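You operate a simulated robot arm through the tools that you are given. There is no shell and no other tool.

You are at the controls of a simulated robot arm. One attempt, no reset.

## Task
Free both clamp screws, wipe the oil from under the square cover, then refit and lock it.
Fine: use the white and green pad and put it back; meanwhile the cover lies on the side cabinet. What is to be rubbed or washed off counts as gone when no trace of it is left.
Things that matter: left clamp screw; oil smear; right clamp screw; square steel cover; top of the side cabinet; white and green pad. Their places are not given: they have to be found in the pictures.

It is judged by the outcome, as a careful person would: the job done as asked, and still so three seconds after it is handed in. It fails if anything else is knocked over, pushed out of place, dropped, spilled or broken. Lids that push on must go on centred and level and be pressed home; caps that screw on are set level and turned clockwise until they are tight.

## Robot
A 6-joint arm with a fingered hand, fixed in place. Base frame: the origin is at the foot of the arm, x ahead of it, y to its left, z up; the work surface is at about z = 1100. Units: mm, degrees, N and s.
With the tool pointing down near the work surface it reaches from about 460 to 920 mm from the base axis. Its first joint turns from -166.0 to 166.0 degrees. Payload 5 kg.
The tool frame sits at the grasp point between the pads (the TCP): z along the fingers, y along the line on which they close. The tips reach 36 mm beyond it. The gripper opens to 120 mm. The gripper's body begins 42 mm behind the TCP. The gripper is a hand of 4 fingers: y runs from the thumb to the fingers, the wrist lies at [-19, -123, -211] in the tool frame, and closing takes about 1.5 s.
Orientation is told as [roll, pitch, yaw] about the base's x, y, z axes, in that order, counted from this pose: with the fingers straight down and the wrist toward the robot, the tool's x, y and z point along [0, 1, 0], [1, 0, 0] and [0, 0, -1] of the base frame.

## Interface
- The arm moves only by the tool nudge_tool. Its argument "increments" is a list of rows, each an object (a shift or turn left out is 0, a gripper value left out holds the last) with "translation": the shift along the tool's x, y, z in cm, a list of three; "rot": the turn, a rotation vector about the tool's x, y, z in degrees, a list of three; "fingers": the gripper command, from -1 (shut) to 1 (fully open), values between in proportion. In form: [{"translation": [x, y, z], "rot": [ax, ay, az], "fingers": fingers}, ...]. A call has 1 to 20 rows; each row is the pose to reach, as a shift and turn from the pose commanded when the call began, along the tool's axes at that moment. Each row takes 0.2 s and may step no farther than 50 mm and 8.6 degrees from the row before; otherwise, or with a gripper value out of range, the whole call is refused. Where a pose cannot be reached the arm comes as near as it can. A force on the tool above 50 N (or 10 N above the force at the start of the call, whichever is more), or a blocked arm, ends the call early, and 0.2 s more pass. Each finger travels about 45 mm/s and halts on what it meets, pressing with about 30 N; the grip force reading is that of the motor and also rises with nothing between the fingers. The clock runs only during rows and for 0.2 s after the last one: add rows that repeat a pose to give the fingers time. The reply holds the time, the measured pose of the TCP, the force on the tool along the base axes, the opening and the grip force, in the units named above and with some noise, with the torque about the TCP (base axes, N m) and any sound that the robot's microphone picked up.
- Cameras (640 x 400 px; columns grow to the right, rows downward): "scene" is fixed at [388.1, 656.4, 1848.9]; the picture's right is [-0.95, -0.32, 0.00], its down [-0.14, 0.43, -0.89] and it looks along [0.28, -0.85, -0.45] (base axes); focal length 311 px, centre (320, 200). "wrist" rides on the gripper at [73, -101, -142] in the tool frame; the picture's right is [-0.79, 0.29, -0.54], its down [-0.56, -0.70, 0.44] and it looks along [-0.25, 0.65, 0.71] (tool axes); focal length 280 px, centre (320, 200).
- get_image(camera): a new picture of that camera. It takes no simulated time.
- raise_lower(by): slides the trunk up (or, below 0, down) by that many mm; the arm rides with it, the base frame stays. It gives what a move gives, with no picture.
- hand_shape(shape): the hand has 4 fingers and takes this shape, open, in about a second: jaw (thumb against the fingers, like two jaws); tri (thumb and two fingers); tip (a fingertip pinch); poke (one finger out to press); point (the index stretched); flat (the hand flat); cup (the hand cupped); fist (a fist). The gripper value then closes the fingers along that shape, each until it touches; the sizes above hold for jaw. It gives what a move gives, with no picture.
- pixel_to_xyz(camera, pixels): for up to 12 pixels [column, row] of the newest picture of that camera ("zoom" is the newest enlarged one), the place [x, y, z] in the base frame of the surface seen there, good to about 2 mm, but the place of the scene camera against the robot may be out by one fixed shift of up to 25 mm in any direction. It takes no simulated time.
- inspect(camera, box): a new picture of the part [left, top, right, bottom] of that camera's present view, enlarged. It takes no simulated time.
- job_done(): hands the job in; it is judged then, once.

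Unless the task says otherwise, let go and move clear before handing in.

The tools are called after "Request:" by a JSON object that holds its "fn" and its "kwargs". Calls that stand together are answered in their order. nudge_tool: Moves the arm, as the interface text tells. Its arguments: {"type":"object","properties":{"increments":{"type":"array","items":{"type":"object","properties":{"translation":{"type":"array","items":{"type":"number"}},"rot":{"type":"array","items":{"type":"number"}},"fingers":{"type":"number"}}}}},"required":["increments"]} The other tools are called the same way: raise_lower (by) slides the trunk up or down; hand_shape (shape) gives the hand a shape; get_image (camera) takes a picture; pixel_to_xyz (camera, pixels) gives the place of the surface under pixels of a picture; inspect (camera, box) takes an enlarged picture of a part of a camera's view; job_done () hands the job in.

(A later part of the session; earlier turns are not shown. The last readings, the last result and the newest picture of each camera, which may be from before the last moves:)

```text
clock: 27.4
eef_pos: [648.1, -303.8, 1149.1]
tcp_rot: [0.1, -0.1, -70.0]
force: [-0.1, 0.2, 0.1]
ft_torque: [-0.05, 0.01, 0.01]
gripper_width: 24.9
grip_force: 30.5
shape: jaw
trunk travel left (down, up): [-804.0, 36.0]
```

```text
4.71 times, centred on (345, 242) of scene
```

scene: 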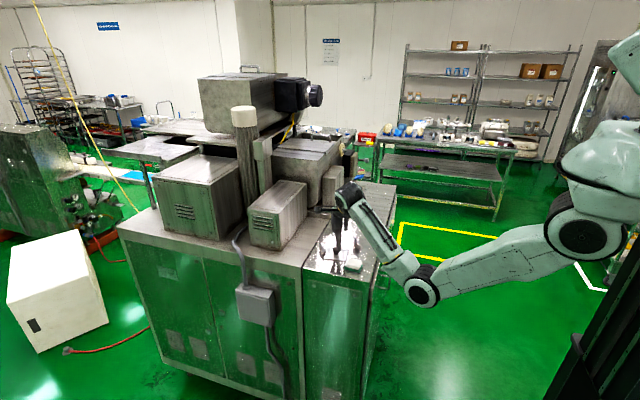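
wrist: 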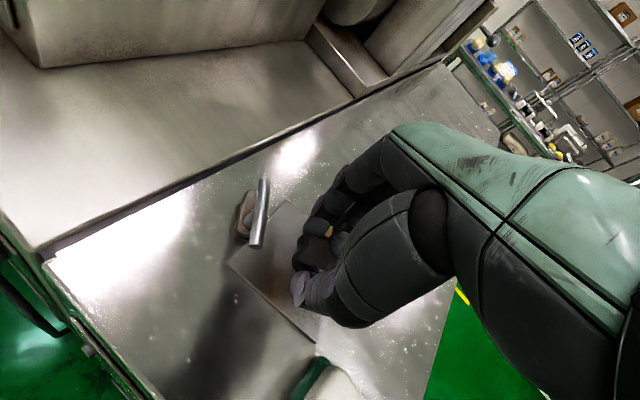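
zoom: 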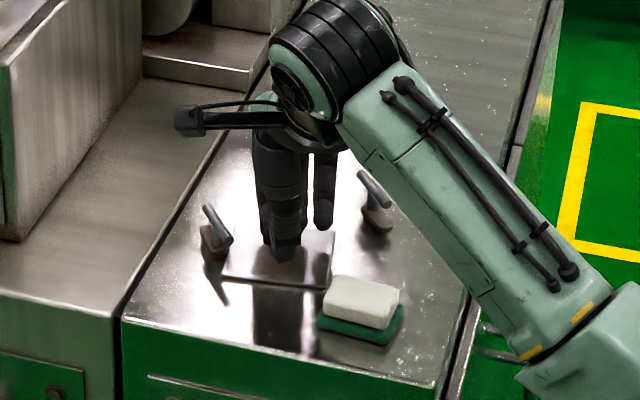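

The knob is gripped at 24.9 mm. Bar A overhangs the shifted cover's corner, so I'll lift 5 mm, slide back to the original spot by (-8,-28) with about 6.5° clockwise, and only then lift.

Request:
{"fn": "nudge_tool", "kwargs": {"increments": [{"translation": [0, 0, -0.5], "fingers": -1}, {"translation": [0, 0, -0.5], "fingers": -1}, {"translation": [-0.6, 0.8, -0.5], "rot": [0, 0, 2], "fingers": -1}, {"translation": [-1.2, 1.6, -0.5], "rot": [0, 0, 4], "fingers": -1}, {"translation": [-1.7, 2.36, -0.5], "rot": [0, 0, 6.5], "fingers": -1}, {"translation": [-1.7, 2.36, -0.5], "rot": [0, 0, 6.5], "fingers": -1}]}}

Request:
{"fn": "get_image", "kwargs": {"camera": "wrist"}}

Request:
{"fn": "inspect", "kwargs": {"camera": "scene", "box": [300, 200, 390, 285]}}

```text
clock: 28.8
eef_pos: [641.4, -332.8, 1153.8]
tcp_rot: [0.2, 0.0, -76.5]
force: [-0.1, 0.8, -2.8]
ft_torque: [0.01, 0.02, 0.01]
gripper_width: 24.7
grip_force: 30.0
shape: jaw
trunk travel left (down, up): [-804.0, 36.0]
```

```text
taken
```

wrist: 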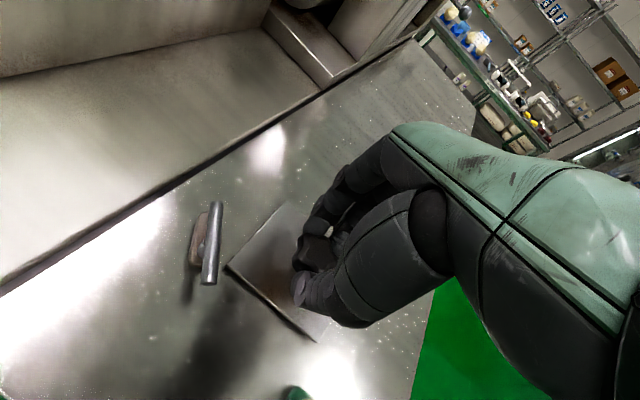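

```text
4.71 times, centred on (345, 242) of scene
```

zoom: 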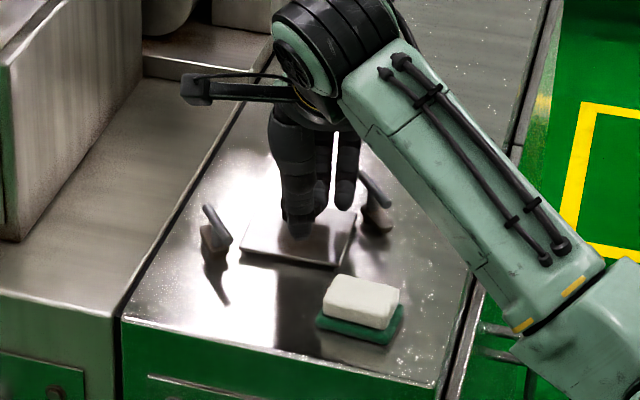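

The cover is lifted with about 2.8 N on the wrist and is clear of both bars. I'll raise it 60 mm and carry it to about (640,-500) on the cabinet top.

Request:
{"fn": "nudge_tool", "kwargs": {"increments": [{"translation": [0, 0, -2], "fingers": -1}, {"translation": [0, 0, -4], "fingers": -1}, {"translation": [0, 0, -6], "fingers": -1}, {"translation": [-0.9, 3.8, -6], "fingers": -1}, {"translation": [-1.8, 7.6, -6], "fingers": -1}, {"translation": [-2.7, 11.4, -6], "fingers": -1}, {"translation": [-3.6, 15, -6], "fingers": -1}, {"translation": [-3.9, 16.5, -6], "fingers": -1}, {"translation": [-3.9, 16.5, -6], "fingers": -1}]}}

Request:
{"fn": "get_image", "kwargs": {"camera": "wrist"}}

Request:
{"fn": "get_image", "kwargs": {"camera": "scene"}}

Request:
{"fn": "inspect", "kwargs": {"camera": "scene", "box": [300, 180, 390, 285]}}

```text
clock: 30.8
eef_pos: [642.7, -502.5, 1213.3]
tcp_rot: [0.1, 0.0, -76.5]
force: [-0.8, 0.0, -2.9]
ft_torque: [0.01, -0.05, -0.01]
gripper_width: 25.0
grip_force: 30.1
shape: jaw
trunk travel left (down, up): [-804.0, 36.0]
```

```text
taken
```

wrist: 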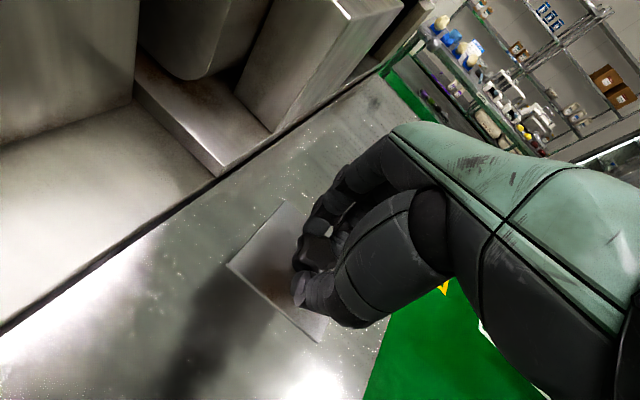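

```text
taken
```

scene: 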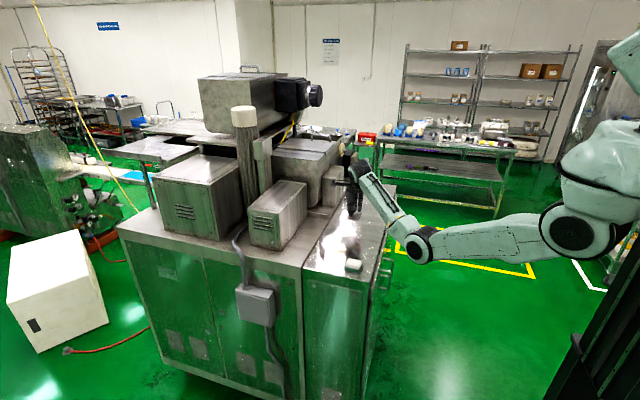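

```text
3.81 times, centred on (345, 232) of scene
```

zoom: 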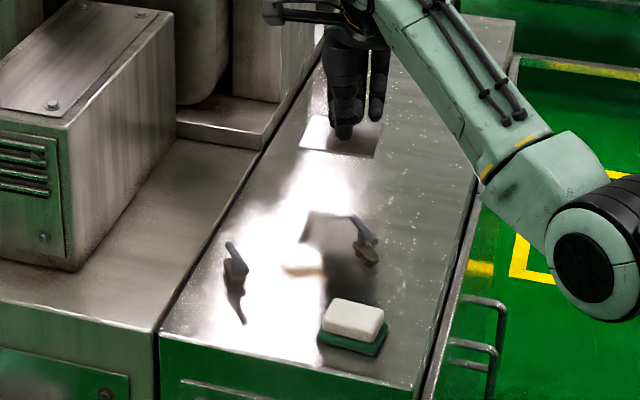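

The cover hangs level over empty cabinet top, and the brown oil patch is visible at (305,265) in the zoom. I'll lower the cover until it touches.

Request:
{"fn": "nudge_tool", "kwargs": {"increments": [{"translation": [0, 0, 2], "fingers": -1}, {"translation": [0, 0, 4], "fingers": -1}, {"translation": [0, 0, 5.5], "fingers": -1}, {"translation": [0, 0, 6.0], "fingers": -1}, {"translation": [0, 0, 6.2], "fingers": -1}, {"translation": [0, 0, 6.4], "fingers": -1}]}}

Request:
{"fn": "inspect", "kwargs": {"camera": "wrist", "box": [200, 180, 400, 360]}}

```text
clock: 32.2
eef_pos: [643.6, -501.2, 1149.8]
tcp_rot: [0.2, 0.0, -76.5]
force: [-0.1, 0.7, -2.0]
ft_torque: [-0.01, 0.01, -0.04]
gripper_width: 24.9
grip_force: 29.9
shape: jaw
trunk travel left (down, up): [-804.0, 36.0]
```

```text
2.22 times, centred on (300, 270) of wrist
```

zoom: 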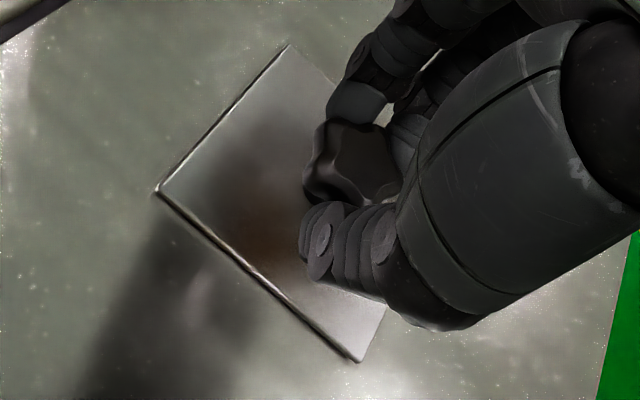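

The wrist still carries about 2 N, so I'll lower it another millimetre or two before letting go.

Request:
{"fn": "nudge_tool", "kwargs": {"increments": [{"translation": [0, 0, 0.1], "fingers": -1}, {"translation": [0, 0, 0.2], "fingers": -1}]}}

```text
clock: 32.8
eef_pos: [643.2, -502.5, 1147.8]
tcp_rot: [0.2, -0.2, -76.5]
force: [0.6, 0.4, 2.3]
ft_torque: [-0.13, -0.02, -0.01]
gripper_width: 24.9
grip_force: 30.1
shape: jaw
trunk travel left (down, up): [-804.0, 36.0]
```

The force turned to +2.3 N, so the cover is resting on the cabinet. I'll open and rise straight up.

Request:
{"fn": "nudge_tool", "kwargs": {"increments": [{"fingers": 0}, {"fingers": 0.4}, {"fingers": 0.4}, {"fingers": 0.4}, {"fingers": 0.4}, {"translation": [0, 0, -2], "fingers": 0.4}, {"translation": [0, 0, -4], "fingers": 0.4}, {"translation": [0, 0, -6], "fingers": 0.4}]}}

Request:
{"fn": "get_image", "kwargs": {"camera": "wrist"}}

Request:
{"fn": "inspect", "kwargs": {"camera": "wrist", "box": [180, 180, 400, 360]}}

Request:
{"fn": "inspect", "kwargs": {"camera": "scene", "box": [320, 215, 390, 285]}}

```text
clock: 34.6
eef_pos: [641.6, -501.8, 1207.0]
tcp_rot: [0.0, -0.1, -76.5]
force: [-0.3, 0.0, 0.1]
ft_torque: [0.01, 0.01, 0.02]
gripper_width: 83.7
grip_force: 0.0
shape: jaw
trunk travel left (down, up): [-804.0, 36.0]
```

```text
taken
```

wrist: 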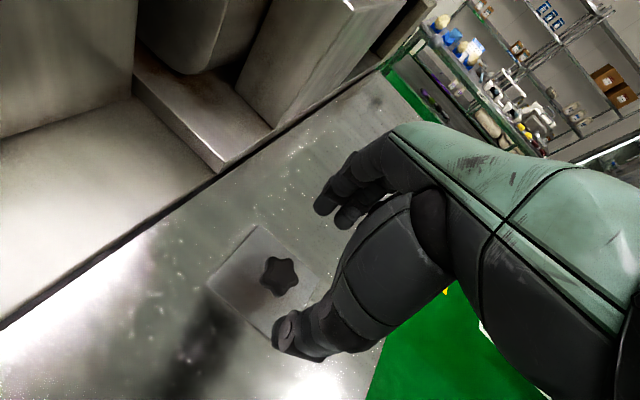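

```text
2.22 times, centred on (290, 270) of wrist
```

zoom: 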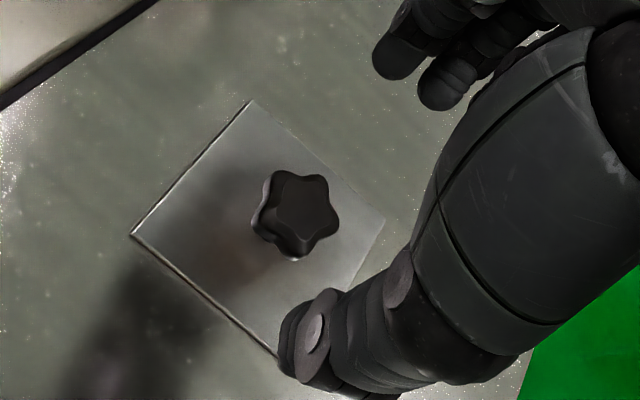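

```text
5.71 times, centred on (355, 250) of scene
```

zoom: 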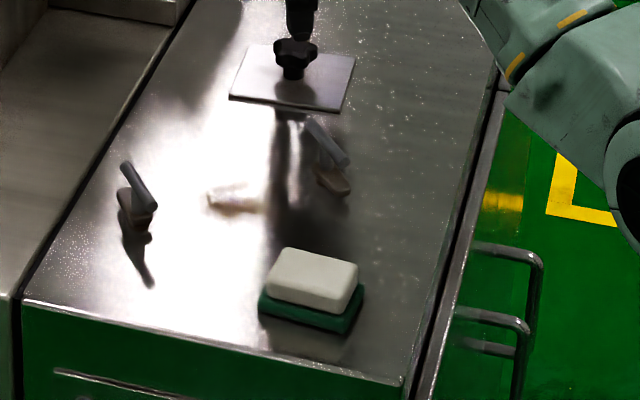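

The cover stands at rest on the cabinet top, and the bare oil patch is visible. I'll move back toward the pad, turning to yaw about 0, and view both oil and pad.

Request:
{"fn": "nudge_tool", "kwargs": {"increments": [{"translation": [-0.1, -2.6, 0], "rot": [0, 0, -7.6]}, {"translation": [-0.2, -5.2, 0], "rot": [0, 0, -15.2]}, {"translation": [-0.3, -7.8, 0], "rot": [0, 0, -22.8]}, {"translation": [-0.4, -10.4, 0], "rot": [0, 0, -30.4]}, {"translation": [-0.5, -13, 0], "rot": [0, 0, -38]}, {"translation": [-0.6, -15.6, 0], "rot": [0, 0, -45.6]}, {"translation": [-0.7, -18.2, 0], "rot": [0, 0, -53.2]}, {"translation": [-0.8, -20.8, 0], "rot": [0, 0, -60.8]}, {"translation": [-0.85, -23.4, 0], "rot": [0, 0, -68.4]}, {"translation": [-0.9, -25, 0], "rot": [0, 0, -76]}]}}

Request:
{"fn": "get_image", "kwargs": {"camera": "wrist"}}

```text
clock: 36.8
eef_pos: [574.1, -258.8, 1206.1]
tcp_rot: [-0.1, -0.2, -0.4]
force: [-0.1, -1.1, -0.2]
ft_torque: [0.02, 0.01, 0.0]
gripper_width: 83.7
grip_force: 0.1
shape: jaw
trunk travel left (down, up): [-804.0, 36.0]
```

```text
taken
```

wrist: 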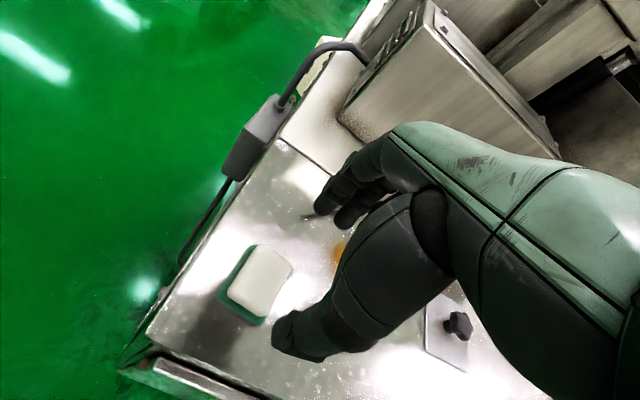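

The oil is mostly hidden behind the thumb near (340,255). I'll shift back for a clear view of it before wiping.

Request:
{"fn": "nudge_tool", "kwargs": {"increments": [{"translation": [-3, 0.5, 0]}, {"translation": [-6, 1, 0]}, {"translation": [-9, 1.5, 0]}, {"translation": [-11.5, 2, 0]}, {"translation": [-11.5, 2, 0]}]}}

Request:
{"fn": "get_image", "kwargs": {"camera": "wrist"}}

Request:
{"fn": "inspect", "kwargs": {"camera": "wrist", "box": [160, 140, 340, 320]}}

```text
clock: 38.0
eef_pos: [593.3, -374.8, 1206.6]
tcp_rot: [-0.1, -0.2, -0.4]
force: [-0.1, -0.1, -0.1]
ft_torque: [-0.03, -0.02, 0.03]
gripper_width: 83.8
grip_force: 0.0
shape: jaw
trunk travel left (down, up): [-804.0, 36.0]
```

```text
taken
```

wrist: 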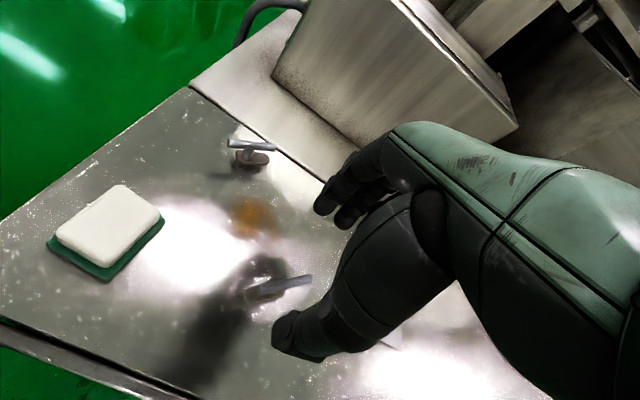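

```text
2.22 times, centred on (250, 230) of wrist
```

zoom: 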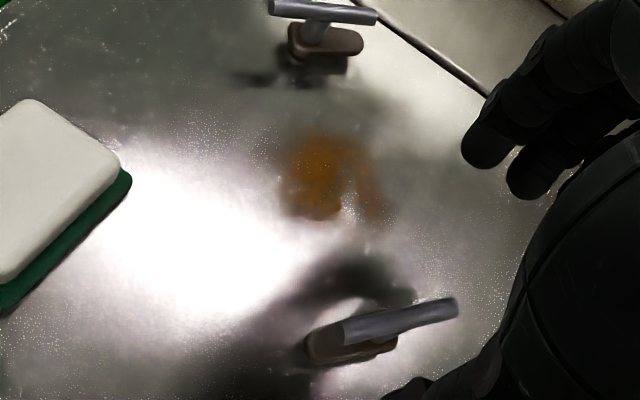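

The oil patch now shows clearly, spanning about (285,130)-(395,225) in the zoom. I'll measure its extent, the clamps and the pad.

Request:
{"fn": "pixel_to_xyz", "kwargs": {"camera": "zoom", "pixels": [[320, 180], [280, 180], [320, 130], [360, 150], [395, 220], [320, 220], [290, 215], [365, 30], [290, 30], [308, 355], [400, 345], [455, 305]]}}

Request:
{"fn": "pixel_to_xyz", "kwargs": {"camera": "wrist", "pixels": [[123, 186], [163, 217], [102, 266], [58, 237], [108, 280], [165, 220], [48, 242], [110, 225], [230, 143], [273, 149], [248, 300], [310, 280]]}}

Request:
{"fn": "inspect", "kwargs": {"camera": "wrist", "box": [30, 170, 190, 300]}}

```text
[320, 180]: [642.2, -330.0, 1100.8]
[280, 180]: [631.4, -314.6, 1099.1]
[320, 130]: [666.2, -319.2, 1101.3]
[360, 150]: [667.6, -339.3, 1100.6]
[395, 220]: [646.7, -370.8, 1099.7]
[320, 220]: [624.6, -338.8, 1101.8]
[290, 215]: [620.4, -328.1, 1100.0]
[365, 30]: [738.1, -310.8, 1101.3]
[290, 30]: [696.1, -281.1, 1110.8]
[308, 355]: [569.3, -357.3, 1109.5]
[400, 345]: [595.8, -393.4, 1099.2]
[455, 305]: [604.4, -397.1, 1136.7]
```

```text
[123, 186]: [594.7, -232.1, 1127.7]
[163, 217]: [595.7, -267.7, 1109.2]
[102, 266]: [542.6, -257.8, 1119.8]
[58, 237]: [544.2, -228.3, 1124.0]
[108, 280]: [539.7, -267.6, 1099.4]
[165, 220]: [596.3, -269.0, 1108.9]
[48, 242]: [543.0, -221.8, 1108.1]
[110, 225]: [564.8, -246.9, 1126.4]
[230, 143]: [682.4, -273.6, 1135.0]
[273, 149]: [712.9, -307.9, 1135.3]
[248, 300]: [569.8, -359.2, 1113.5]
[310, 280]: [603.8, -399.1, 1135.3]
```

```text
3.08 times, centred on (110, 235) of wrist
```

zoom: 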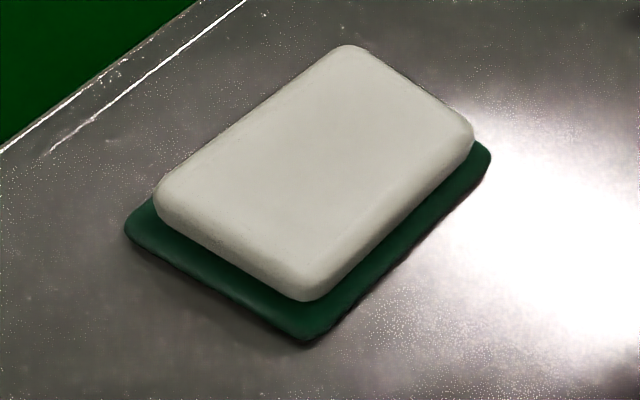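

The oil spans about x 620–668 and y -371 to -315. The pad's green base spans x 540–597 and y -269 to -222, about 28 mm high. I'll grip the pad across its short side at yaw -90 and later wipe at yaw -45, where hand and fingers stay clear of both clamps.

Request:
{"fn": "nudge_tool", "kwargs": {"increments": [{"translation": [1.2, -0.25, 0], "rot": [0, 0, 8.2]}, {"translation": [2.4, -0.5, 0], "rot": [0, 0, 16.4]}, {"translation": [3.6, -0.75, 0], "rot": [0, 0, 24.6]}, {"translation": [4.8, -1, 0], "rot": [0, 0, 32.8]}, {"translation": [6, -1.25, 0], "rot": [0, 0, 41]}, {"translation": [7.2, -1.5, 0], "rot": [0, 0, 49.2]}, {"translation": [8.4, -1.75, 0], "rot": [0, 0, 57.4]}, {"translation": [9.6, -2, 0], "rot": [0, 0, 65.6]}, {"translation": [10.8, -2.25, 0], "rot": [0, 0, 73.8]}, {"translation": [12, -2.5, 0], "rot": [0, 0, 82]}, {"translation": [12.8, -2.6, 0], "rot": [0, 0, 89.5]}, {"translation": [12.8, -2.6, 0], "rot": [0, 0, 89.5]}]}}

Request:
{"fn": "get_image", "kwargs": {"camera": "wrist"}}

Request:
{"fn": "get_image", "kwargs": {"camera": "scene"}}

```text
clock: 40.6
eef_pos: [581.2, -263.6, 1182.5]
tcp_rot: [0.3, -0.2, -90.0]
force: [0.4, -0.3, -0.3]
ft_torque: [-0.02, 0.0, 0.04]
gripper_width: 83.8
grip_force: 0.1
shape: jaw
out of reach, approached as far as the arm can: row 10, 11, 12
trunk travel left (down, up): [-804.0, 36.0]
```

```text
taken
```

wrist: 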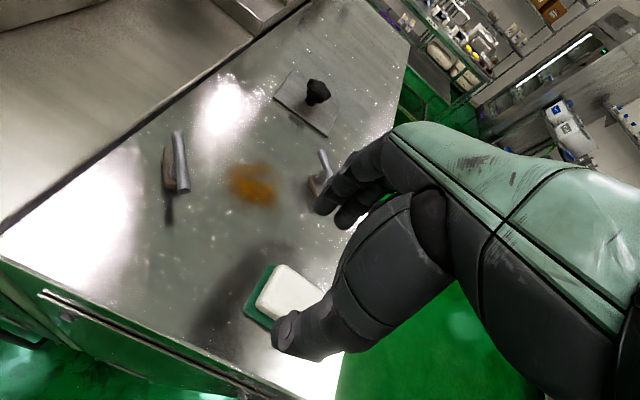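

```text
taken
```

scene: 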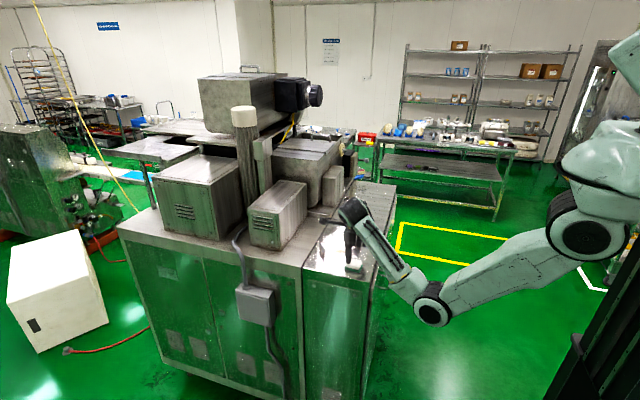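

The arm couldn't quite get over the pad at that height and stopped at (581,-264,1182); lower down it should reach. I'll open wider, drop to where the tips just clear the pad's top, centre over the pad, then check.

Request:
{"fn": "nudge_tool", "kwargs": {"increments": [{"translation": [0, 0, 0.8], "fingers": 0.8}, {"translation": [0, 0, 1.4], "fingers": 0.8}, {"translation": [-0.7, -0.8, 1.6], "fingers": 0.8}, {"translation": [-1.4, -1.65, 1.7], "fingers": 0.8}, {"translation": [-1.4, -1.65, 1.7], "fingers": 0.8}]}}

Request:
{"fn": "get_image", "kwargs": {"camera": "wrist"}}

```text
clock: 41.8
eef_pos: [568.0, -246.3, 1164.6]
tcp_rot: [0.3, -0.2, -89.9]
force: [-0.7, 0.1, 0.6]
ft_torque: [0.0, -0.02, -0.02]
gripper_width: 107.9
grip_force: 0.1
shape: jaw
trunk travel left (down, up): [-804.0, 36.0]
```

```text
taken
```

wrist: 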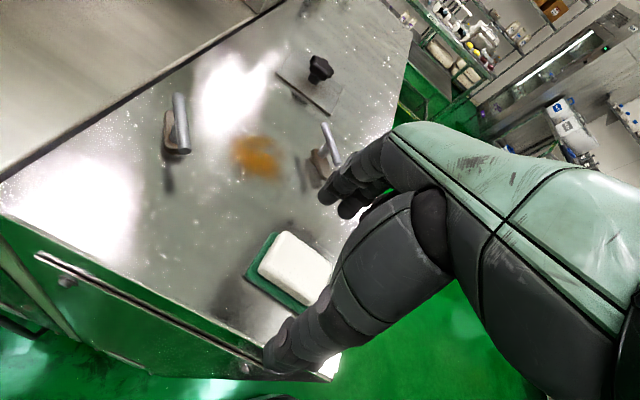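

Now centred over the pad at (568,-246,1165). I'll descend to z≈1148 and close on the white block.

Request:
{"fn": "nudge_tool", "kwargs": {"increments": [{"translation": [0, 0, 0.9]}, {"translation": [0, 0, 1.7]}, {"translation": [0, 0, 1.7], "fingers": -1}, {"translation": [0, 0, 1.7], "fingers": -1}, {"translation": [0, 0, 1.7], "fingers": -1}, {"translation": [0, 0, 1.7], "fingers": -1}, {"translation": [0, 0, 1.7], "fingers": -1}, {"translation": [0, 0, 1.7], "fingers": -1}, {"translation": [0, 0, 1.7], "fingers": -1}]}}

Request:
{"fn": "get_image", "kwargs": {"camera": "wrist"}}

Request:
{"fn": "inspect", "kwargs": {"camera": "scene", "box": [310, 215, 390, 290]}}

```text
clock: 43.8
eef_pos: [566.0, -246.3, 1149.3]
tcp_rot: [0.1, -0.1, -90.0]
force: [0.5, -0.2, -1.2]
ft_torque: [0.02, 0.03, 0.02]
gripper_width: 32.9
grip_force: 29.6
shape: jaw
trunk travel left (down, up): [-804.0, 36.0]
```

```text
taken
```

wrist: 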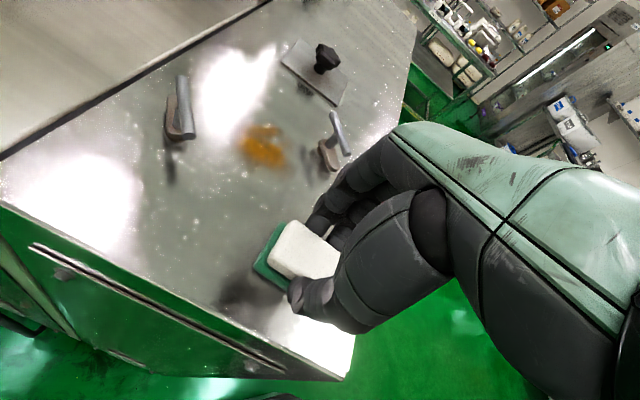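

```text
5.33 times, centred on (350, 252) of scene
```

zoom: 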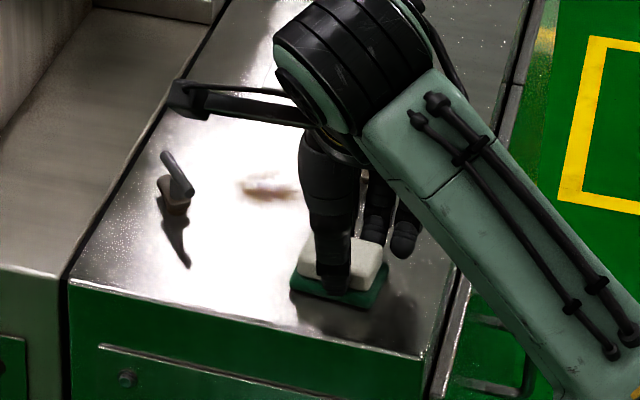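

The pad is gripped at 32.9 mm. I'll lift it, carry it to the oil's centre at (643,-341) while turning to yaw -45, and stop above it.

Request:
{"fn": "nudge_tool", "kwargs": {"increments": [{"translation": [0, 0, -1], "fingers": -1}, {"translation": [1.2, 1.5, -1.8], "rot": [0, 0, -7.5], "fingers": -1}, {"translation": [2.5, 3.1, -2], "rot": [0, 0, -15], "fingers": -1}, {"translation": [3.8, 4.65, -2], "rot": [0, 0, -22.5], "fingers": -1}, {"translation": [5.1, 6.2, -2], "rot": [0, 0, -30], "fingers": -1}, {"translation": [6.4, 7.8, -2], "rot": [0, 0, -37.5], "fingers": -1}, {"translation": [7.6, 9.4, -2], "rot": [0, 0, -45], "fingers": -1}, {"translation": [7.6, 9.4, -2], "rot": [0, 0, -45], "fingers": -1}]}}

Request:
{"fn": "get_image", "kwargs": {"camera": "wrist"}}

Request:
{"fn": "inspect", "kwargs": {"camera": "scene", "box": [310, 205, 390, 280]}}

```text
clock: 45.6
eef_pos: [644.7, -340.3, 1168.0]
tcp_rot: [0.0, -0.1, -44.9]
force: [0.2, -0.3, -0.8]
ft_torque: [0.01, 0.0, -0.01]
gripper_width: 32.6
grip_force: 29.8
shape: jaw
trunk travel left (down, up): [-804.0, 36.0]
```

```text
taken
```

wrist: 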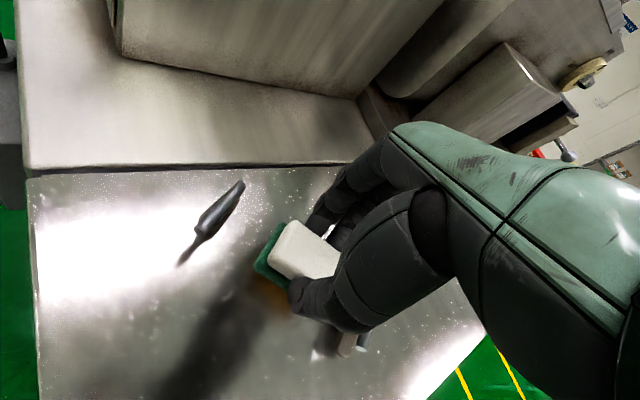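

```text
5.33 times, centred on (350, 242) of scene
```

zoom: 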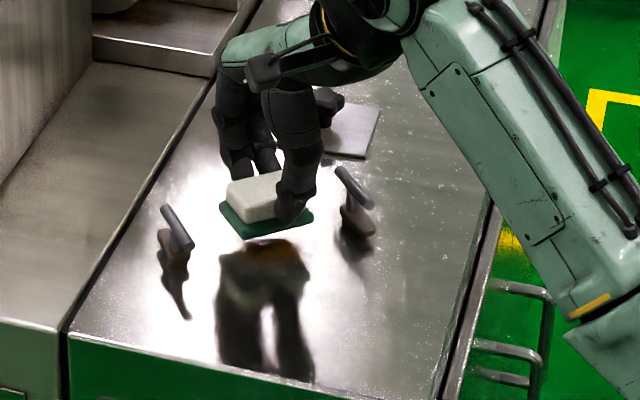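

The pad hangs level over the oil, between the two clamps. I'll lower it until it presses lightly.

Request:
{"fn": "nudge_tool", "kwargs": {"increments": [{"translation": [0, 0, 1], "fingers": -1}, {"translation": [0, 0, 1.8], "fingers": -1}, {"translation": [0, 0, 2.0], "fingers": -1}, {"translation": [0, 0, 2.1], "fingers": -1}]}}

```text
clock: 46.6
eef_pos: [644.2, -340.3, 1149.1]
tcp_rot: [0.1, -0.2, -45.0]
force: [1.1, -0.6, 0.6]
ft_torque: [-0.03, -0.02, 0.03]
gripper_width: 32.9
grip_force: 30.0
shape: jaw
trunk travel left (down, up): [-804.0, 36.0]
```

Contact is just beginning at z≈1149. I'll press about 1.5 mm more and make a first pair of short strokes along the finger axis.

Request:
{"fn": "nudge_tool", "kwargs": {"increments": [{"translation": [0, 0, 0.1], "fingers": -1}, {"translation": [0, 0, 0.2], "fingers": -1}, {"translation": [0, 0.8, 0.2], "fingers": -1}, {"translation": [0, 1.6, 0.2], "fingers": -1}, {"translation": [0, 2.2, 0.2], "fingers": -1}, {"translation": [0, 1.2, 0.2], "fingers": -1}, {"translation": [0, 0, 0.2], "fingers": -1}, {"translation": [0, -1.2, 0.2], "fingers": -1}, {"translation": [0, -2.2, 0.2], "fingers": -1}, {"translation": [0, -1.2, 0.2], "fingers": -1}, {"translation": [0, 0, 0.2], "fingers": -1}]}}

Request:
{"fn": "get_image", "kwargs": {"camera": "wrist"}}

Request:
{"fn": "inspect", "kwargs": {"camera": "scene", "box": [310, 205, 390, 280]}}

```text
clock: 49.0
eef_pos: [642.3, -338.4, 1147.2]
tcp_rot: [0.1, -0.3, -44.9]
force: [-5.5, 6.2, 19.6]
ft_torque: [0.21, 0.18, 0.02]
gripper_width: 34.7
grip_force: 30.1
shape: jaw
trunk travel left (down, up): [-804.0, 36.0]
```

```text
taken
```

wrist: 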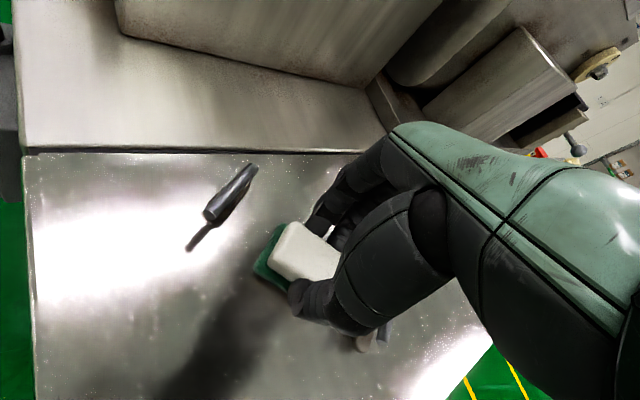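

```text
5.33 times, centred on (350, 242) of scene
```

zoom: 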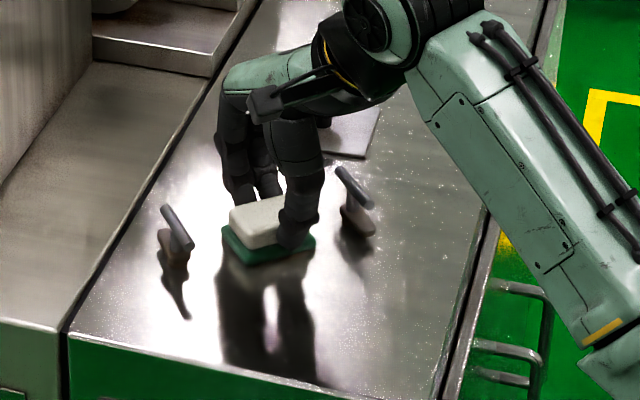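

The press is about 20 N and the visible oil is already fainter. I'll ease off by half a millimetre and make a raster with side offsets of ±14 mm.

Request:
{"fn": "nudge_tool", "kwargs": {"increments": [{"translation": [0.7, 0, -0.05], "fingers": -1}, {"translation": [1.4, 0, -0.05], "fingers": -1}, {"translation": [1.4, 1.2, -0.05], "fingers": -1}, {"translation": [1.4, 2.4, -0.05], "fingers": -1}, {"translation": [1.4, 1.2, -0.05], "fingers": -1}, {"translation": [1.4, 0, -0.05], "fingers": -1}, {"translation": [1.4, -1.2, -0.05], "fingers": -1}, {"translation": [1.4, -2.4, -0.05], "fingers": -1}, {"translation": [0.5, -2.4, -0.05], "fingers": -1}, {"translation": [-0.5, -2.4, -0.05], "fingers": -1}, {"translation": [-1.4, -2.4, -0.05], "fingers": -1}, {"translation": [-1.4, -1.2, -0.05], "fingers": -1}, {"translation": [-1.4, 0, -0.05], "fingers": -1}, {"translation": [-1.4, 1.2, -0.05], "fingers": -1}, {"translation": [-1.4, 2.4, -0.05], "fingers": -1}, {"translation": [-0.5, 2.4, -0.05], "fingers": -1}, {"translation": [0.5, 2.4, -0.05], "fingers": -1}, {"translation": [0, 1.2, -0.05], "fingers": -1}, {"translation": [0, 0, -0.05], "fingers": -1}]}}

Request:
{"fn": "get_image", "kwargs": {"camera": "wrist"}}

Request:
{"fn": "inspect", "kwargs": {"camera": "scene", "box": [310, 205, 390, 280]}}

```text
clock: 53.0
eef_pos: [640.7, -339.0, 1148.6]
tcp_rot: [0.0, -0.2, -44.9]
force: [2.7, -3.0, 9.9]
ft_torque: [-0.19, -0.15, 0.03]
gripper_width: 34.0
grip_force: 30.0
shape: jaw
trunk travel left (down, up): [-804.0, 36.0]
```

```text
taken
```

wrist: 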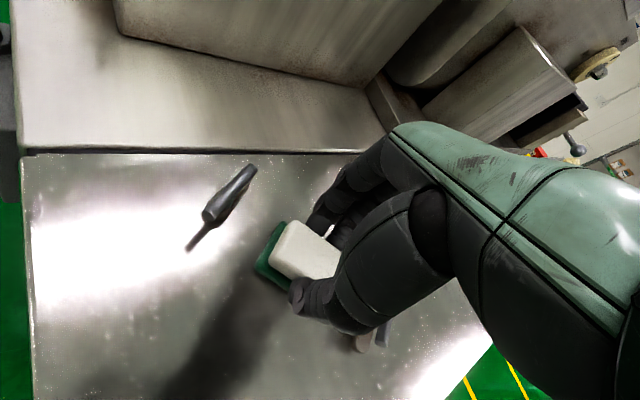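

```text
5.33 times, centred on (350, 242) of scene
```

zoom: 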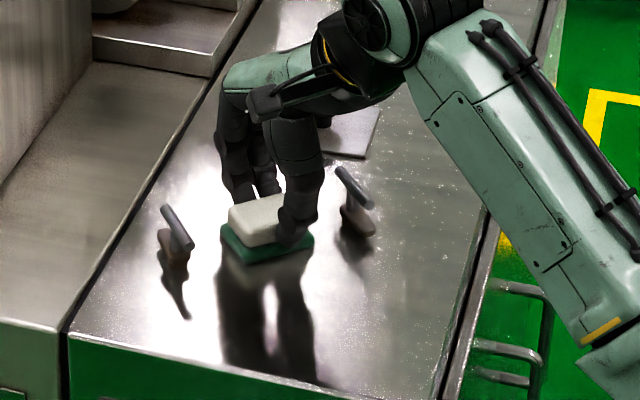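

The press is down to about 10 N. I'll do one more pass in the cross direction, then lift the pad away and look.

Request:
{"fn": "nudge_tool", "kwargs": {"increments": [{"translation": [0.8, 0, 0], "fingers": -1}, {"translation": [1.8, 0, 0], "fingers": -1}, {"translation": [0.6, 0.4, 0], "fingers": -1}, {"translation": [-0.6, 0.6, 0], "fingers": -1}, {"translation": [-1.8, 0.8, 0], "fingers": -1}, {"translation": [-0.6, 1.3, 0], "fingers": -1}, {"translation": [0.6, 1.6, 0], "fingers": -1}, {"translation": [1.8, 2.0, 0], "fingers": -1}, {"translation": [0.6, 2.2, 0], "fingers": -1}, {"translation": [-0.6, 2.0, 0], "fingers": -1}, {"translation": [-1.5, 1.0, 0], "fingers": -1}, {"translation": [-1.8, 0, 0], "fingers": -1}, {"translation": [-1.2, -1, 0], "fingers": -1}, {"translation": [0, -1.2, 0], "fingers": -1}, {"translation": [1.2, -1.2, 0], "fingers": -1}, {"translation": [1.6, -2.2, 0], "fingers": -1}, {"translation": [0, -2.3, 0], "fingers": -1}, {"translation": [-1.6, -2.3, 0], "fingers": -1}, {"translation": [-0.5, -1, 0], "fingers": -1}, {"translation": [0, 0, 0], "fingers": -1}]}}

Request:
{"fn": "nudge_tool", "kwargs": {"increments": [{"translation": [0, 0, -1.5], "fingers": -1}, {"translation": [0, -3, -3], "fingers": -1}, {"translation": [0, -7, -3.5], "fingers": -1}, {"translation": [0, -10, -3.5], "fingers": -1}, {"translation": [0, -10, -3.5], "fingers": -1}]}}

Request:
{"fn": "get_image", "kwargs": {"camera": "wrist"}}

Request:
{"fn": "inspect", "kwargs": {"camera": "scene", "box": [310, 205, 390, 280]}}

```text
clock: 57.2
eef_pos: [641.9, -339.1, 1147.7]
tcp_rot: [0.0, -0.1, -45.0]
force: [-1.4, -0.5, 4.5]
ft_torque: [-0.08, -0.05, -0.02]
gripper_width: 34.0
grip_force: 30.1
shape: jaw
trunk travel left (down, up): [-804.0, 36.0]
```

```text
clock: 58.4
eef_pos: [573.8, -267.2, 1182.9]
tcp_rot: [0.1, -0.2, -45.0]
force: [0.1, -0.1, -0.4]
ft_torque: [-0.02, 0.01, -0.01]
gripper_width: 33.9
grip_force: 30.9
shape: jaw
trunk travel left (down, up): [-804.0, 36.0]
```

```text
taken
```

wrist: 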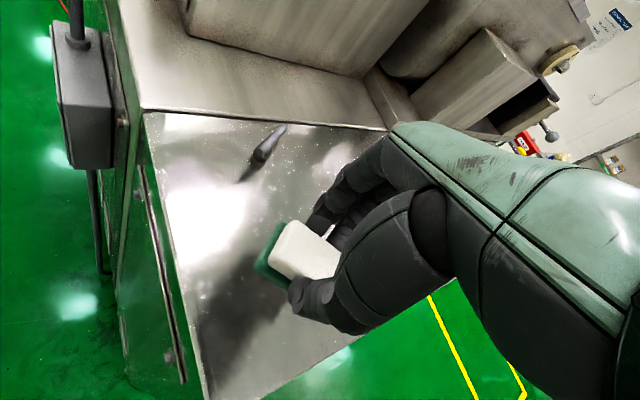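

```text
5.33 times, centred on (350, 242) of scene
```

zoom: 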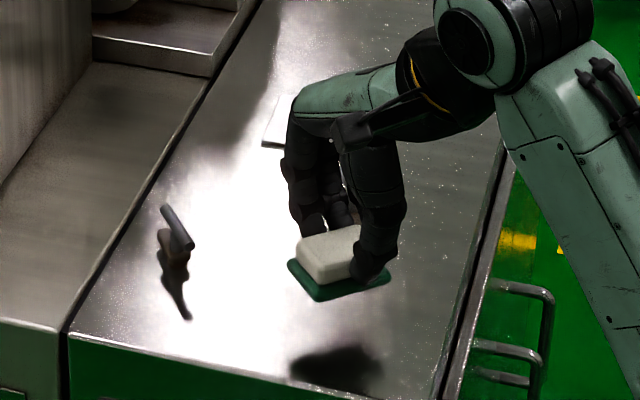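

The oil area is in glare in the scene view. I'll turn to yaw -90, as for putting the pad back, because the wrist camera saw the oil well from there.

Request:
{"fn": "nudge_tool", "kwargs": {"increments": [{"translation": [0.2, 0.4, 0], "rot": [0, 0, 7.5], "fingers": -1}, {"translation": [0.3, 0.6, 0.3], "rot": [0, 0, 15], "fingers": -1}, {"translation": [0.3, 0.6, 0.5], "rot": [0, 0, 22.5], "fingers": -1}, {"translation": [0.3, 0.6, 0.7], "rot": [0, 0, 30], "fingers": -1}, {"translation": [0.3, 0.6, 0.7], "rot": [0, 0, 37.5], "fingers": -1}, {"translation": [0.3, 0.6, 0.7], "rot": [0, 0, 45], "fingers": -1}, {"translation": [0.3, 0.6, 0.7], "rot": [0, 0, 45], "fingers": -1}]}}

Request:
{"fn": "get_image", "kwargs": {"camera": "wrist"}}

Request:
{"fn": "inspect", "kwargs": {"camera": "wrist", "box": [150, 80, 370, 230]}}

```text
clock: 60.0
eef_pos: [578.4, -271.3, 1175.3]
tcp_rot: [0.1, 0.1, -90.0]
force: [-0.3, 0.8, 0.4]
ft_torque: [-0.03, 0.0, 0.02]
gripper_width: 33.7
grip_force: 29.8
shape: jaw
trunk travel left (down, up): [-804.0, 36.0]
```

```text
taken
```

wrist: 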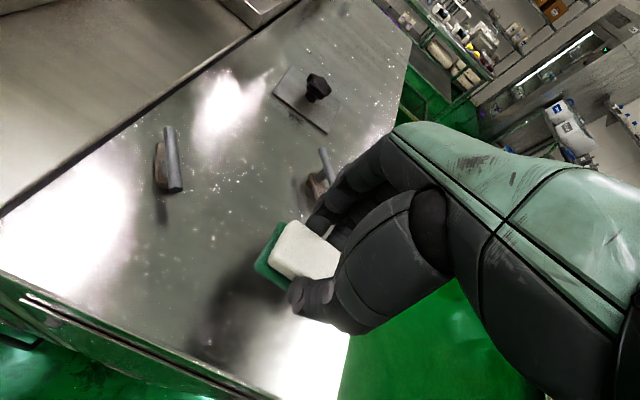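

```text
2.67 times, centred on (260, 155) of wrist
```

zoom: 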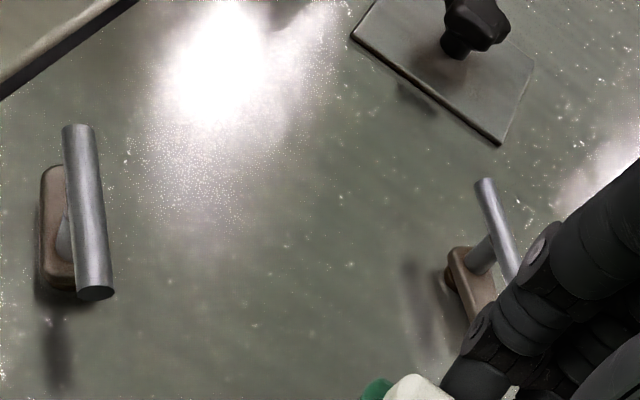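

The oil area at about (250,200) in the zoom looks clean. To rule out a trace hidden by the glare, I'll shift slightly for a second view before putting the pad back.

Request:
{"fn": "nudge_tool", "kwargs": {"increments": [{"translation": [1.5, 1.5, -0.5], "rot": [0, 0, -8], "fingers": -1}, {"translation": [2, 3, -1], "rot": [0, 0, -16], "fingers": -1}, {"translation": [2, 4, -1], "rot": [0, 0, -24], "fingers": -1}, {"translation": [2, 4, -1], "rot": [0, 0, -32], "fingers": -1}, {"translation": [2, 4, -1], "rot": [0, 0, -32], "fingers": -1}]}}

Request:
{"fn": "get_image", "kwargs": {"camera": "wrist"}}

Request:
{"fn": "inspect", "kwargs": {"camera": "wrist", "box": [150, 120, 350, 300]}}

```text
clock: 61.2
eef_pos: [598.2, -312.4, 1185.0]
tcp_rot: [0.0, -0.1, -58.0]
force: [-0.3, -0.8, -0.1]
ft_torque: [-0.01, 0.01, -0.03]
gripper_width: 33.7
grip_force: 30.7
shape: jaw
trunk travel left (down, up): [-804.0, 36.0]
```

```text
taken
```

wrist: 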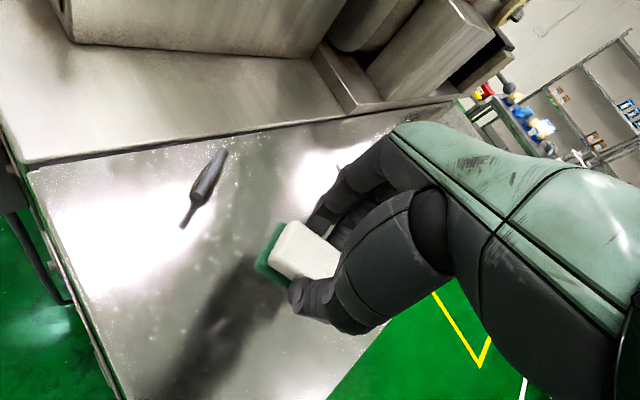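

```text
2.22 times, centred on (250, 210) of wrist
```

zoom: 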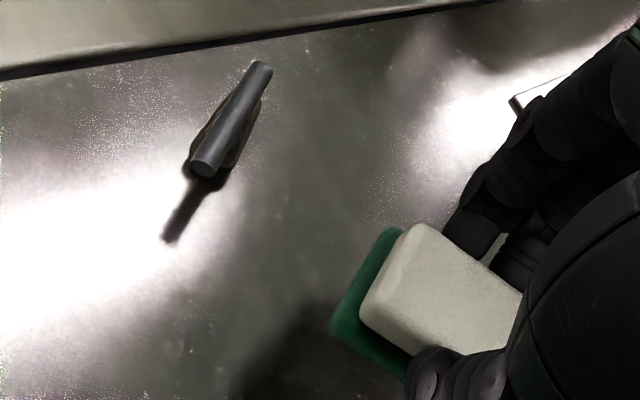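

The area between the clamps is clean in this view too. I'll carry the pad back over its original place at (567,-246.5), yaw -90.

Request:
{"fn": "nudge_tool", "kwargs": {"increments": [{"translation": [0.2, -1.5, 0.5], "rot": [0, 0, 6.4], "fingers": -1}, {"translation": [0.4, -3, 1], "rot": [0, 0, 12.8], "fingers": -1}, {"translation": [0.5, -4.5, 1.6], "rot": [0, 0, 19.2], "fingers": -1}, {"translation": [0.7, -6, 2], "rot": [0, 0, 25.6], "fingers": -1}, {"translation": [0.87, -7.24, 2.1], "rot": [0, 0, 32], "fingers": -1}, {"translation": [0.87, -7.24, 2.3], "rot": [0, 0, 32], "fingers": -1}]}}

Request:
{"fn": "get_image", "kwargs": {"camera": "wrist"}}

Request:
{"fn": "inspect", "kwargs": {"camera": "scene", "box": [310, 215, 390, 290]}}

```text
clock: 62.6
eef_pos: [567.3, -245.6, 1160.6]
tcp_rot: [0.2, 0.0, -90.0]
force: [-0.1, 0.1, 0.5]
ft_torque: [-0.01, -0.01, 0.01]
gripper_width: 33.6
grip_force: 29.8
shape: jaw
trunk travel left (down, up): [-804.0, 36.0]
```

```text
taken
```

wrist: 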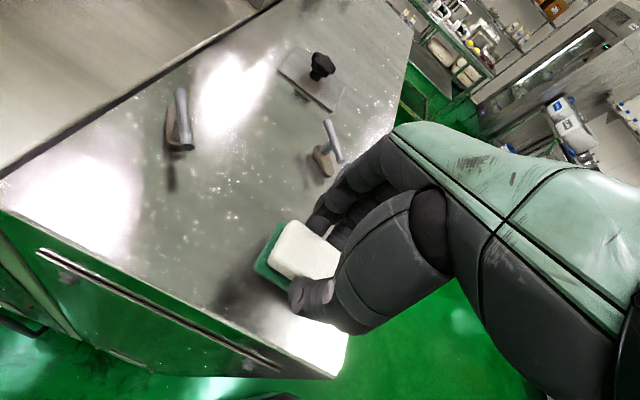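

```text
5.33 times, centred on (350, 252) of scene
```

zoom: 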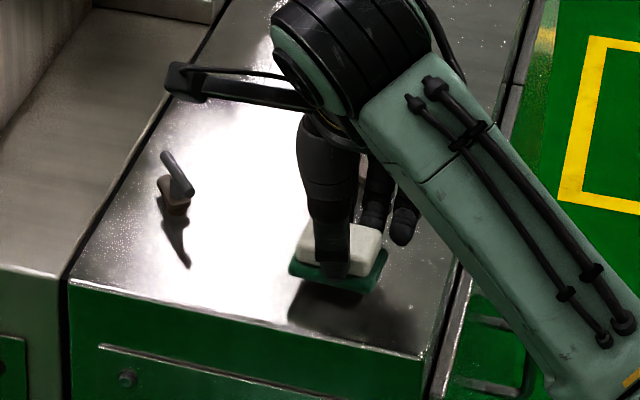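

The pad is over its original spot at (567,-246,1161), and the wiped area looks clean. I'll lower it gently to contact.

Request:
{"fn": "nudge_tool", "kwargs": {"increments": [{"translation": [0, 0, 0.7], "fingers": -1}, {"translation": [0, 0, 1.1], "fingers": -1}, {"translation": [0, 0, 1.2], "fingers": -1}]}}

```text
clock: 63.4
eef_pos: [567.7, -245.7, 1149.0]
tcp_rot: [0.1, 0.1, -89.9]
force: [-0.7, 0.1, -1.5]
ft_torque: [0.0, -0.02, 0.03]
gripper_width: 33.7
grip_force: 30.1
shape: jaw
trunk travel left (down, up): [-804.0, 36.0]
```

Request:
{"fn": "nudge_tool", "kwargs": {"increments": [{"translation": [0, 0, 0.1], "fingers": -1}, {"translation": [0, 0, 0.15], "fingers": -1}]}}

```text
clock: 64.0
eef_pos: [567.1, -245.6, 1148.4]
tcp_rot: [0.2, -0.1, -90.0]
force: [0.2, -0.8, 0.5]
ft_torque: [-0.04, -0.01, 0.02]
gripper_width: 33.6
grip_force: 29.7
shape: jaw
trunk travel left (down, up): [-804.0, 36.0]
```

The force is near zero or slightly upward, so the pad is touching down. I'll open and rise.

Request:
{"fn": "nudge_tool", "kwargs": {"increments": [{"translation": [0, 0, 0.05], "fingers": 0}, {"fingers": 0.5}, {"fingers": 0.5}, {"fingers": 0.5}, {"fingers": 0.5}, {"translation": [0, 0, -1], "fingers": 0.5}, {"translation": [0.5, 0.5, -2], "fingers": 0.5}, {"translation": [2, 2, -3.5], "fingers": 0.5}, {"translation": [2.5, 4, -4], "fingers": 0.5}]}}

Request:
{"fn": "get_image", "kwargs": {"camera": "wrist"}}

Request:
{"fn": "inspect", "kwargs": {"camera": "scene", "box": [310, 205, 390, 290]}}

```text
clock: 66.0
eef_pos: [593.0, -285.2, 1187.8]
tcp_rot: [0.1, 0.0, -90.1]
force: [0.0, -0.3, 0.6]
ft_torque: [0.0, -0.01, -0.04]
gripper_width: 89.5
grip_force: 0.0
shape: jaw
trunk travel left (down, up): [-804.0, 36.0]
```

```text
taken
```

wrist: 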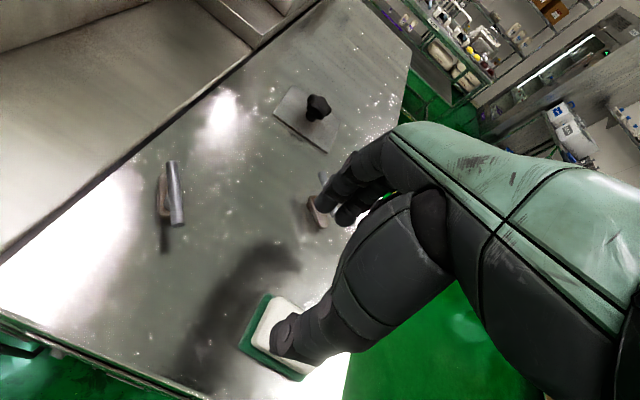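

```text
4.71 times, centred on (350, 248) of scene
```

zoom: 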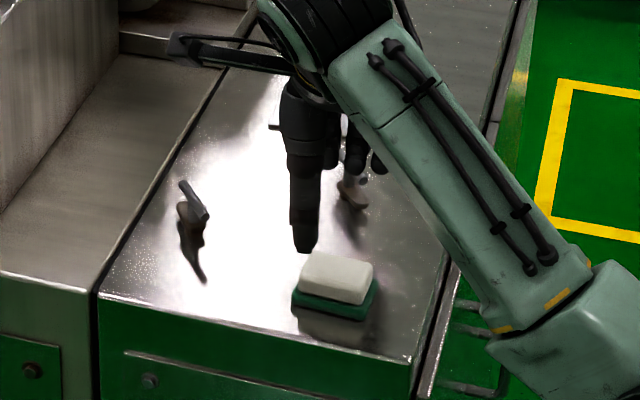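

The pad is back in place. I'll move to the earlier viewpoint to check the wiped surface and the pad's position.

Request:
{"fn": "nudge_tool", "kwargs": {"increments": [{"translation": [0, 1, -0.2], "rot": [0, 0, -8]}, {"translation": [0, 2, -0.4], "rot": [0, 0, -16]}, {"translation": [0, 3, -0.6], "rot": [0, 0, -24]}, {"translation": [0, 4, -0.8], "rot": [0, 0, -32]}, {"translation": [0, 5, -1], "rot": [0, 0, -40]}, {"translation": [0, 6, -1.2], "rot": [0, 0, -48]}, {"translation": [0, 7, -1.4], "rot": [0, 0, -56]}, {"translation": [0, 8, -1.6], "rot": [0, 0, -64]}, {"translation": [0, 9, -1.8], "rot": [0, 0, -72]}, {"translation": [0, 9, -1.8], "rot": [0, 0, -80]}, {"translation": [0, 9, -1.8], "rot": [0, 0, -88]}, {"translation": [0, 9, -1.8], "rot": [0, 0, -90]}]}}

Request:
{"fn": "get_image", "kwargs": {"camera": "wrist"}}

Request:
{"fn": "inspect", "kwargs": {"camera": "wrist", "box": [160, 140, 340, 320]}}

Request:
{"fn": "pixel_to_xyz", "kwargs": {"camera": "wrist", "pixels": [[123, 186], [163, 217], [102, 266], [58, 237], [108, 280], [165, 220], [48, 242], [110, 225]]}}

```text
clock: 68.6
eef_pos: [592.9, -376.2, 1207.5]
tcp_rot: [0.0, -0.2, 0.1]
force: [-0.2, -0.1, -0.1]
ft_torque: [-0.03, 0.01, 0.02]
gripper_width: 89.9
grip_force: 0.1
shape: jaw
trunk travel left (down, up): [-804.0, 36.0]
```

```text
taken
```

wrist: 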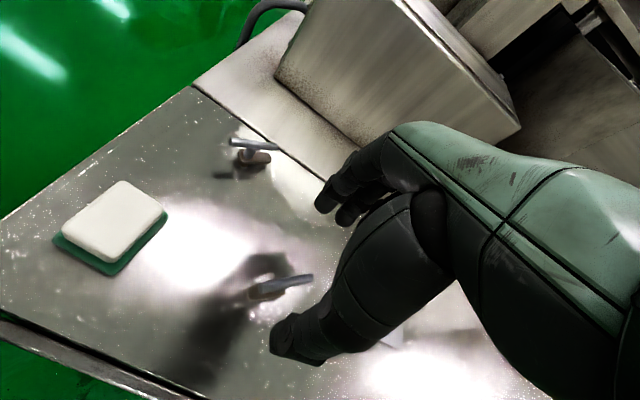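

```text
2.22 times, centred on (250, 230) of wrist
```

zoom: 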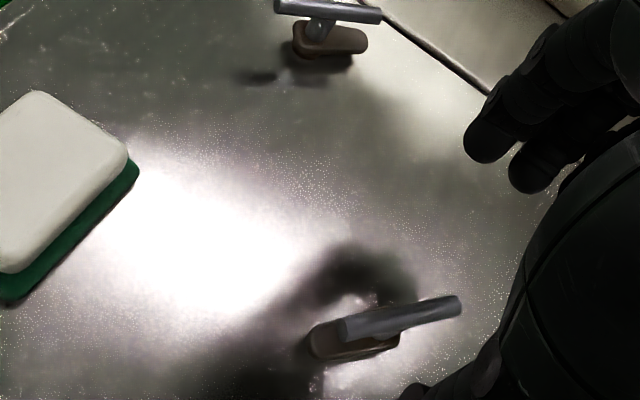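

```text
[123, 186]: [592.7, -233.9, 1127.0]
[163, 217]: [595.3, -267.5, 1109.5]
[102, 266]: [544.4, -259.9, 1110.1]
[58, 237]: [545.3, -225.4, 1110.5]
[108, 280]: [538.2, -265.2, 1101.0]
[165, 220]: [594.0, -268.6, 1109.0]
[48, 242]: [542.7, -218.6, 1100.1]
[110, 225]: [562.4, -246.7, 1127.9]
```

The surface is completely clean at the old oil spot, (320,180) in the zoom, and the pad is back within a few millimetres. Now I'll return to the cover's knob at (642,-502) with yaw -76.5.

Request:
{"fn": "nudge_tool", "kwargs": {"increments": [{"translation": [-1.3, 0.5, 0], "rot": [0, 0, 7.7]}, {"translation": [-2.6, 1, 0], "rot": [0, 0, 15.4]}, {"translation": [-3.9, 1.5, 0], "rot": [0, 0, 23.1]}, {"translation": [-5.2, 2, 0], "rot": [0, 0, 30.8]}, {"translation": [-6.5, 2.5, 0], "rot": [0, 0, 38.5]}, {"translation": [-7.8, 3, 0], "rot": [0, 0, 46.2]}, {"translation": [-9.1, 3.5, 0], "rot": [0, 0, 53.9]}, {"translation": [-10.4, 4, 0], "rot": [0, 0, 61.6]}, {"translation": [-11.7, 4.5, 0], "rot": [0, 0, 69.3]}, {"translation": [-12.6, 4.95, 0], "rot": [0, 0, 76.5]}, {"translation": [-12.6, 4.95, 0], "rot": [0, 0, 76.5]}]}}

Request:
{"fn": "get_image", "kwargs": {"camera": "wrist"}}

Request:
{"fn": "inspect", "kwargs": {"camera": "wrist", "box": [180, 180, 400, 360]}}

```text
clock: 71.0
eef_pos: [639.4, -502.1, 1208.1]
tcp_rot: [0.2, 0.0, -76.6]
force: [-0.4, 0.5, -0.4]
ft_torque: [-0.01, -0.01, -0.03]
gripper_width: 89.9
grip_force: 0.0
shape: jaw
trunk travel left (down, up): [-804.0, 36.0]
```

```text
taken
```

wrist: 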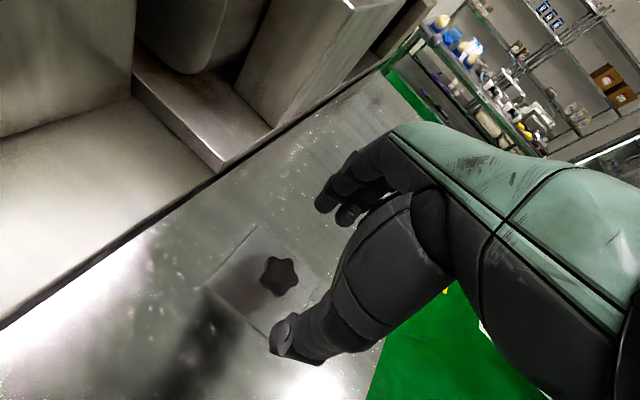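

```text
2.22 times, centred on (290, 270) of wrist
```

zoom: 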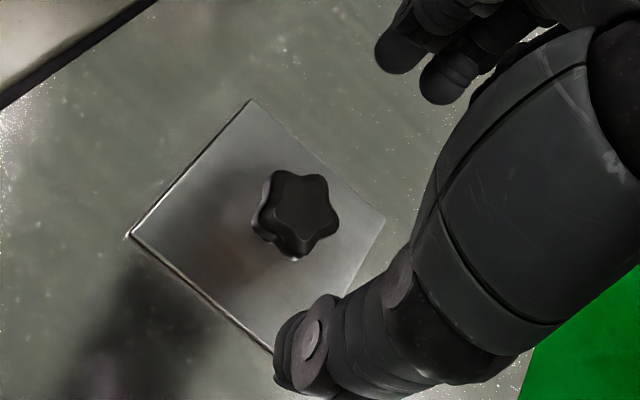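

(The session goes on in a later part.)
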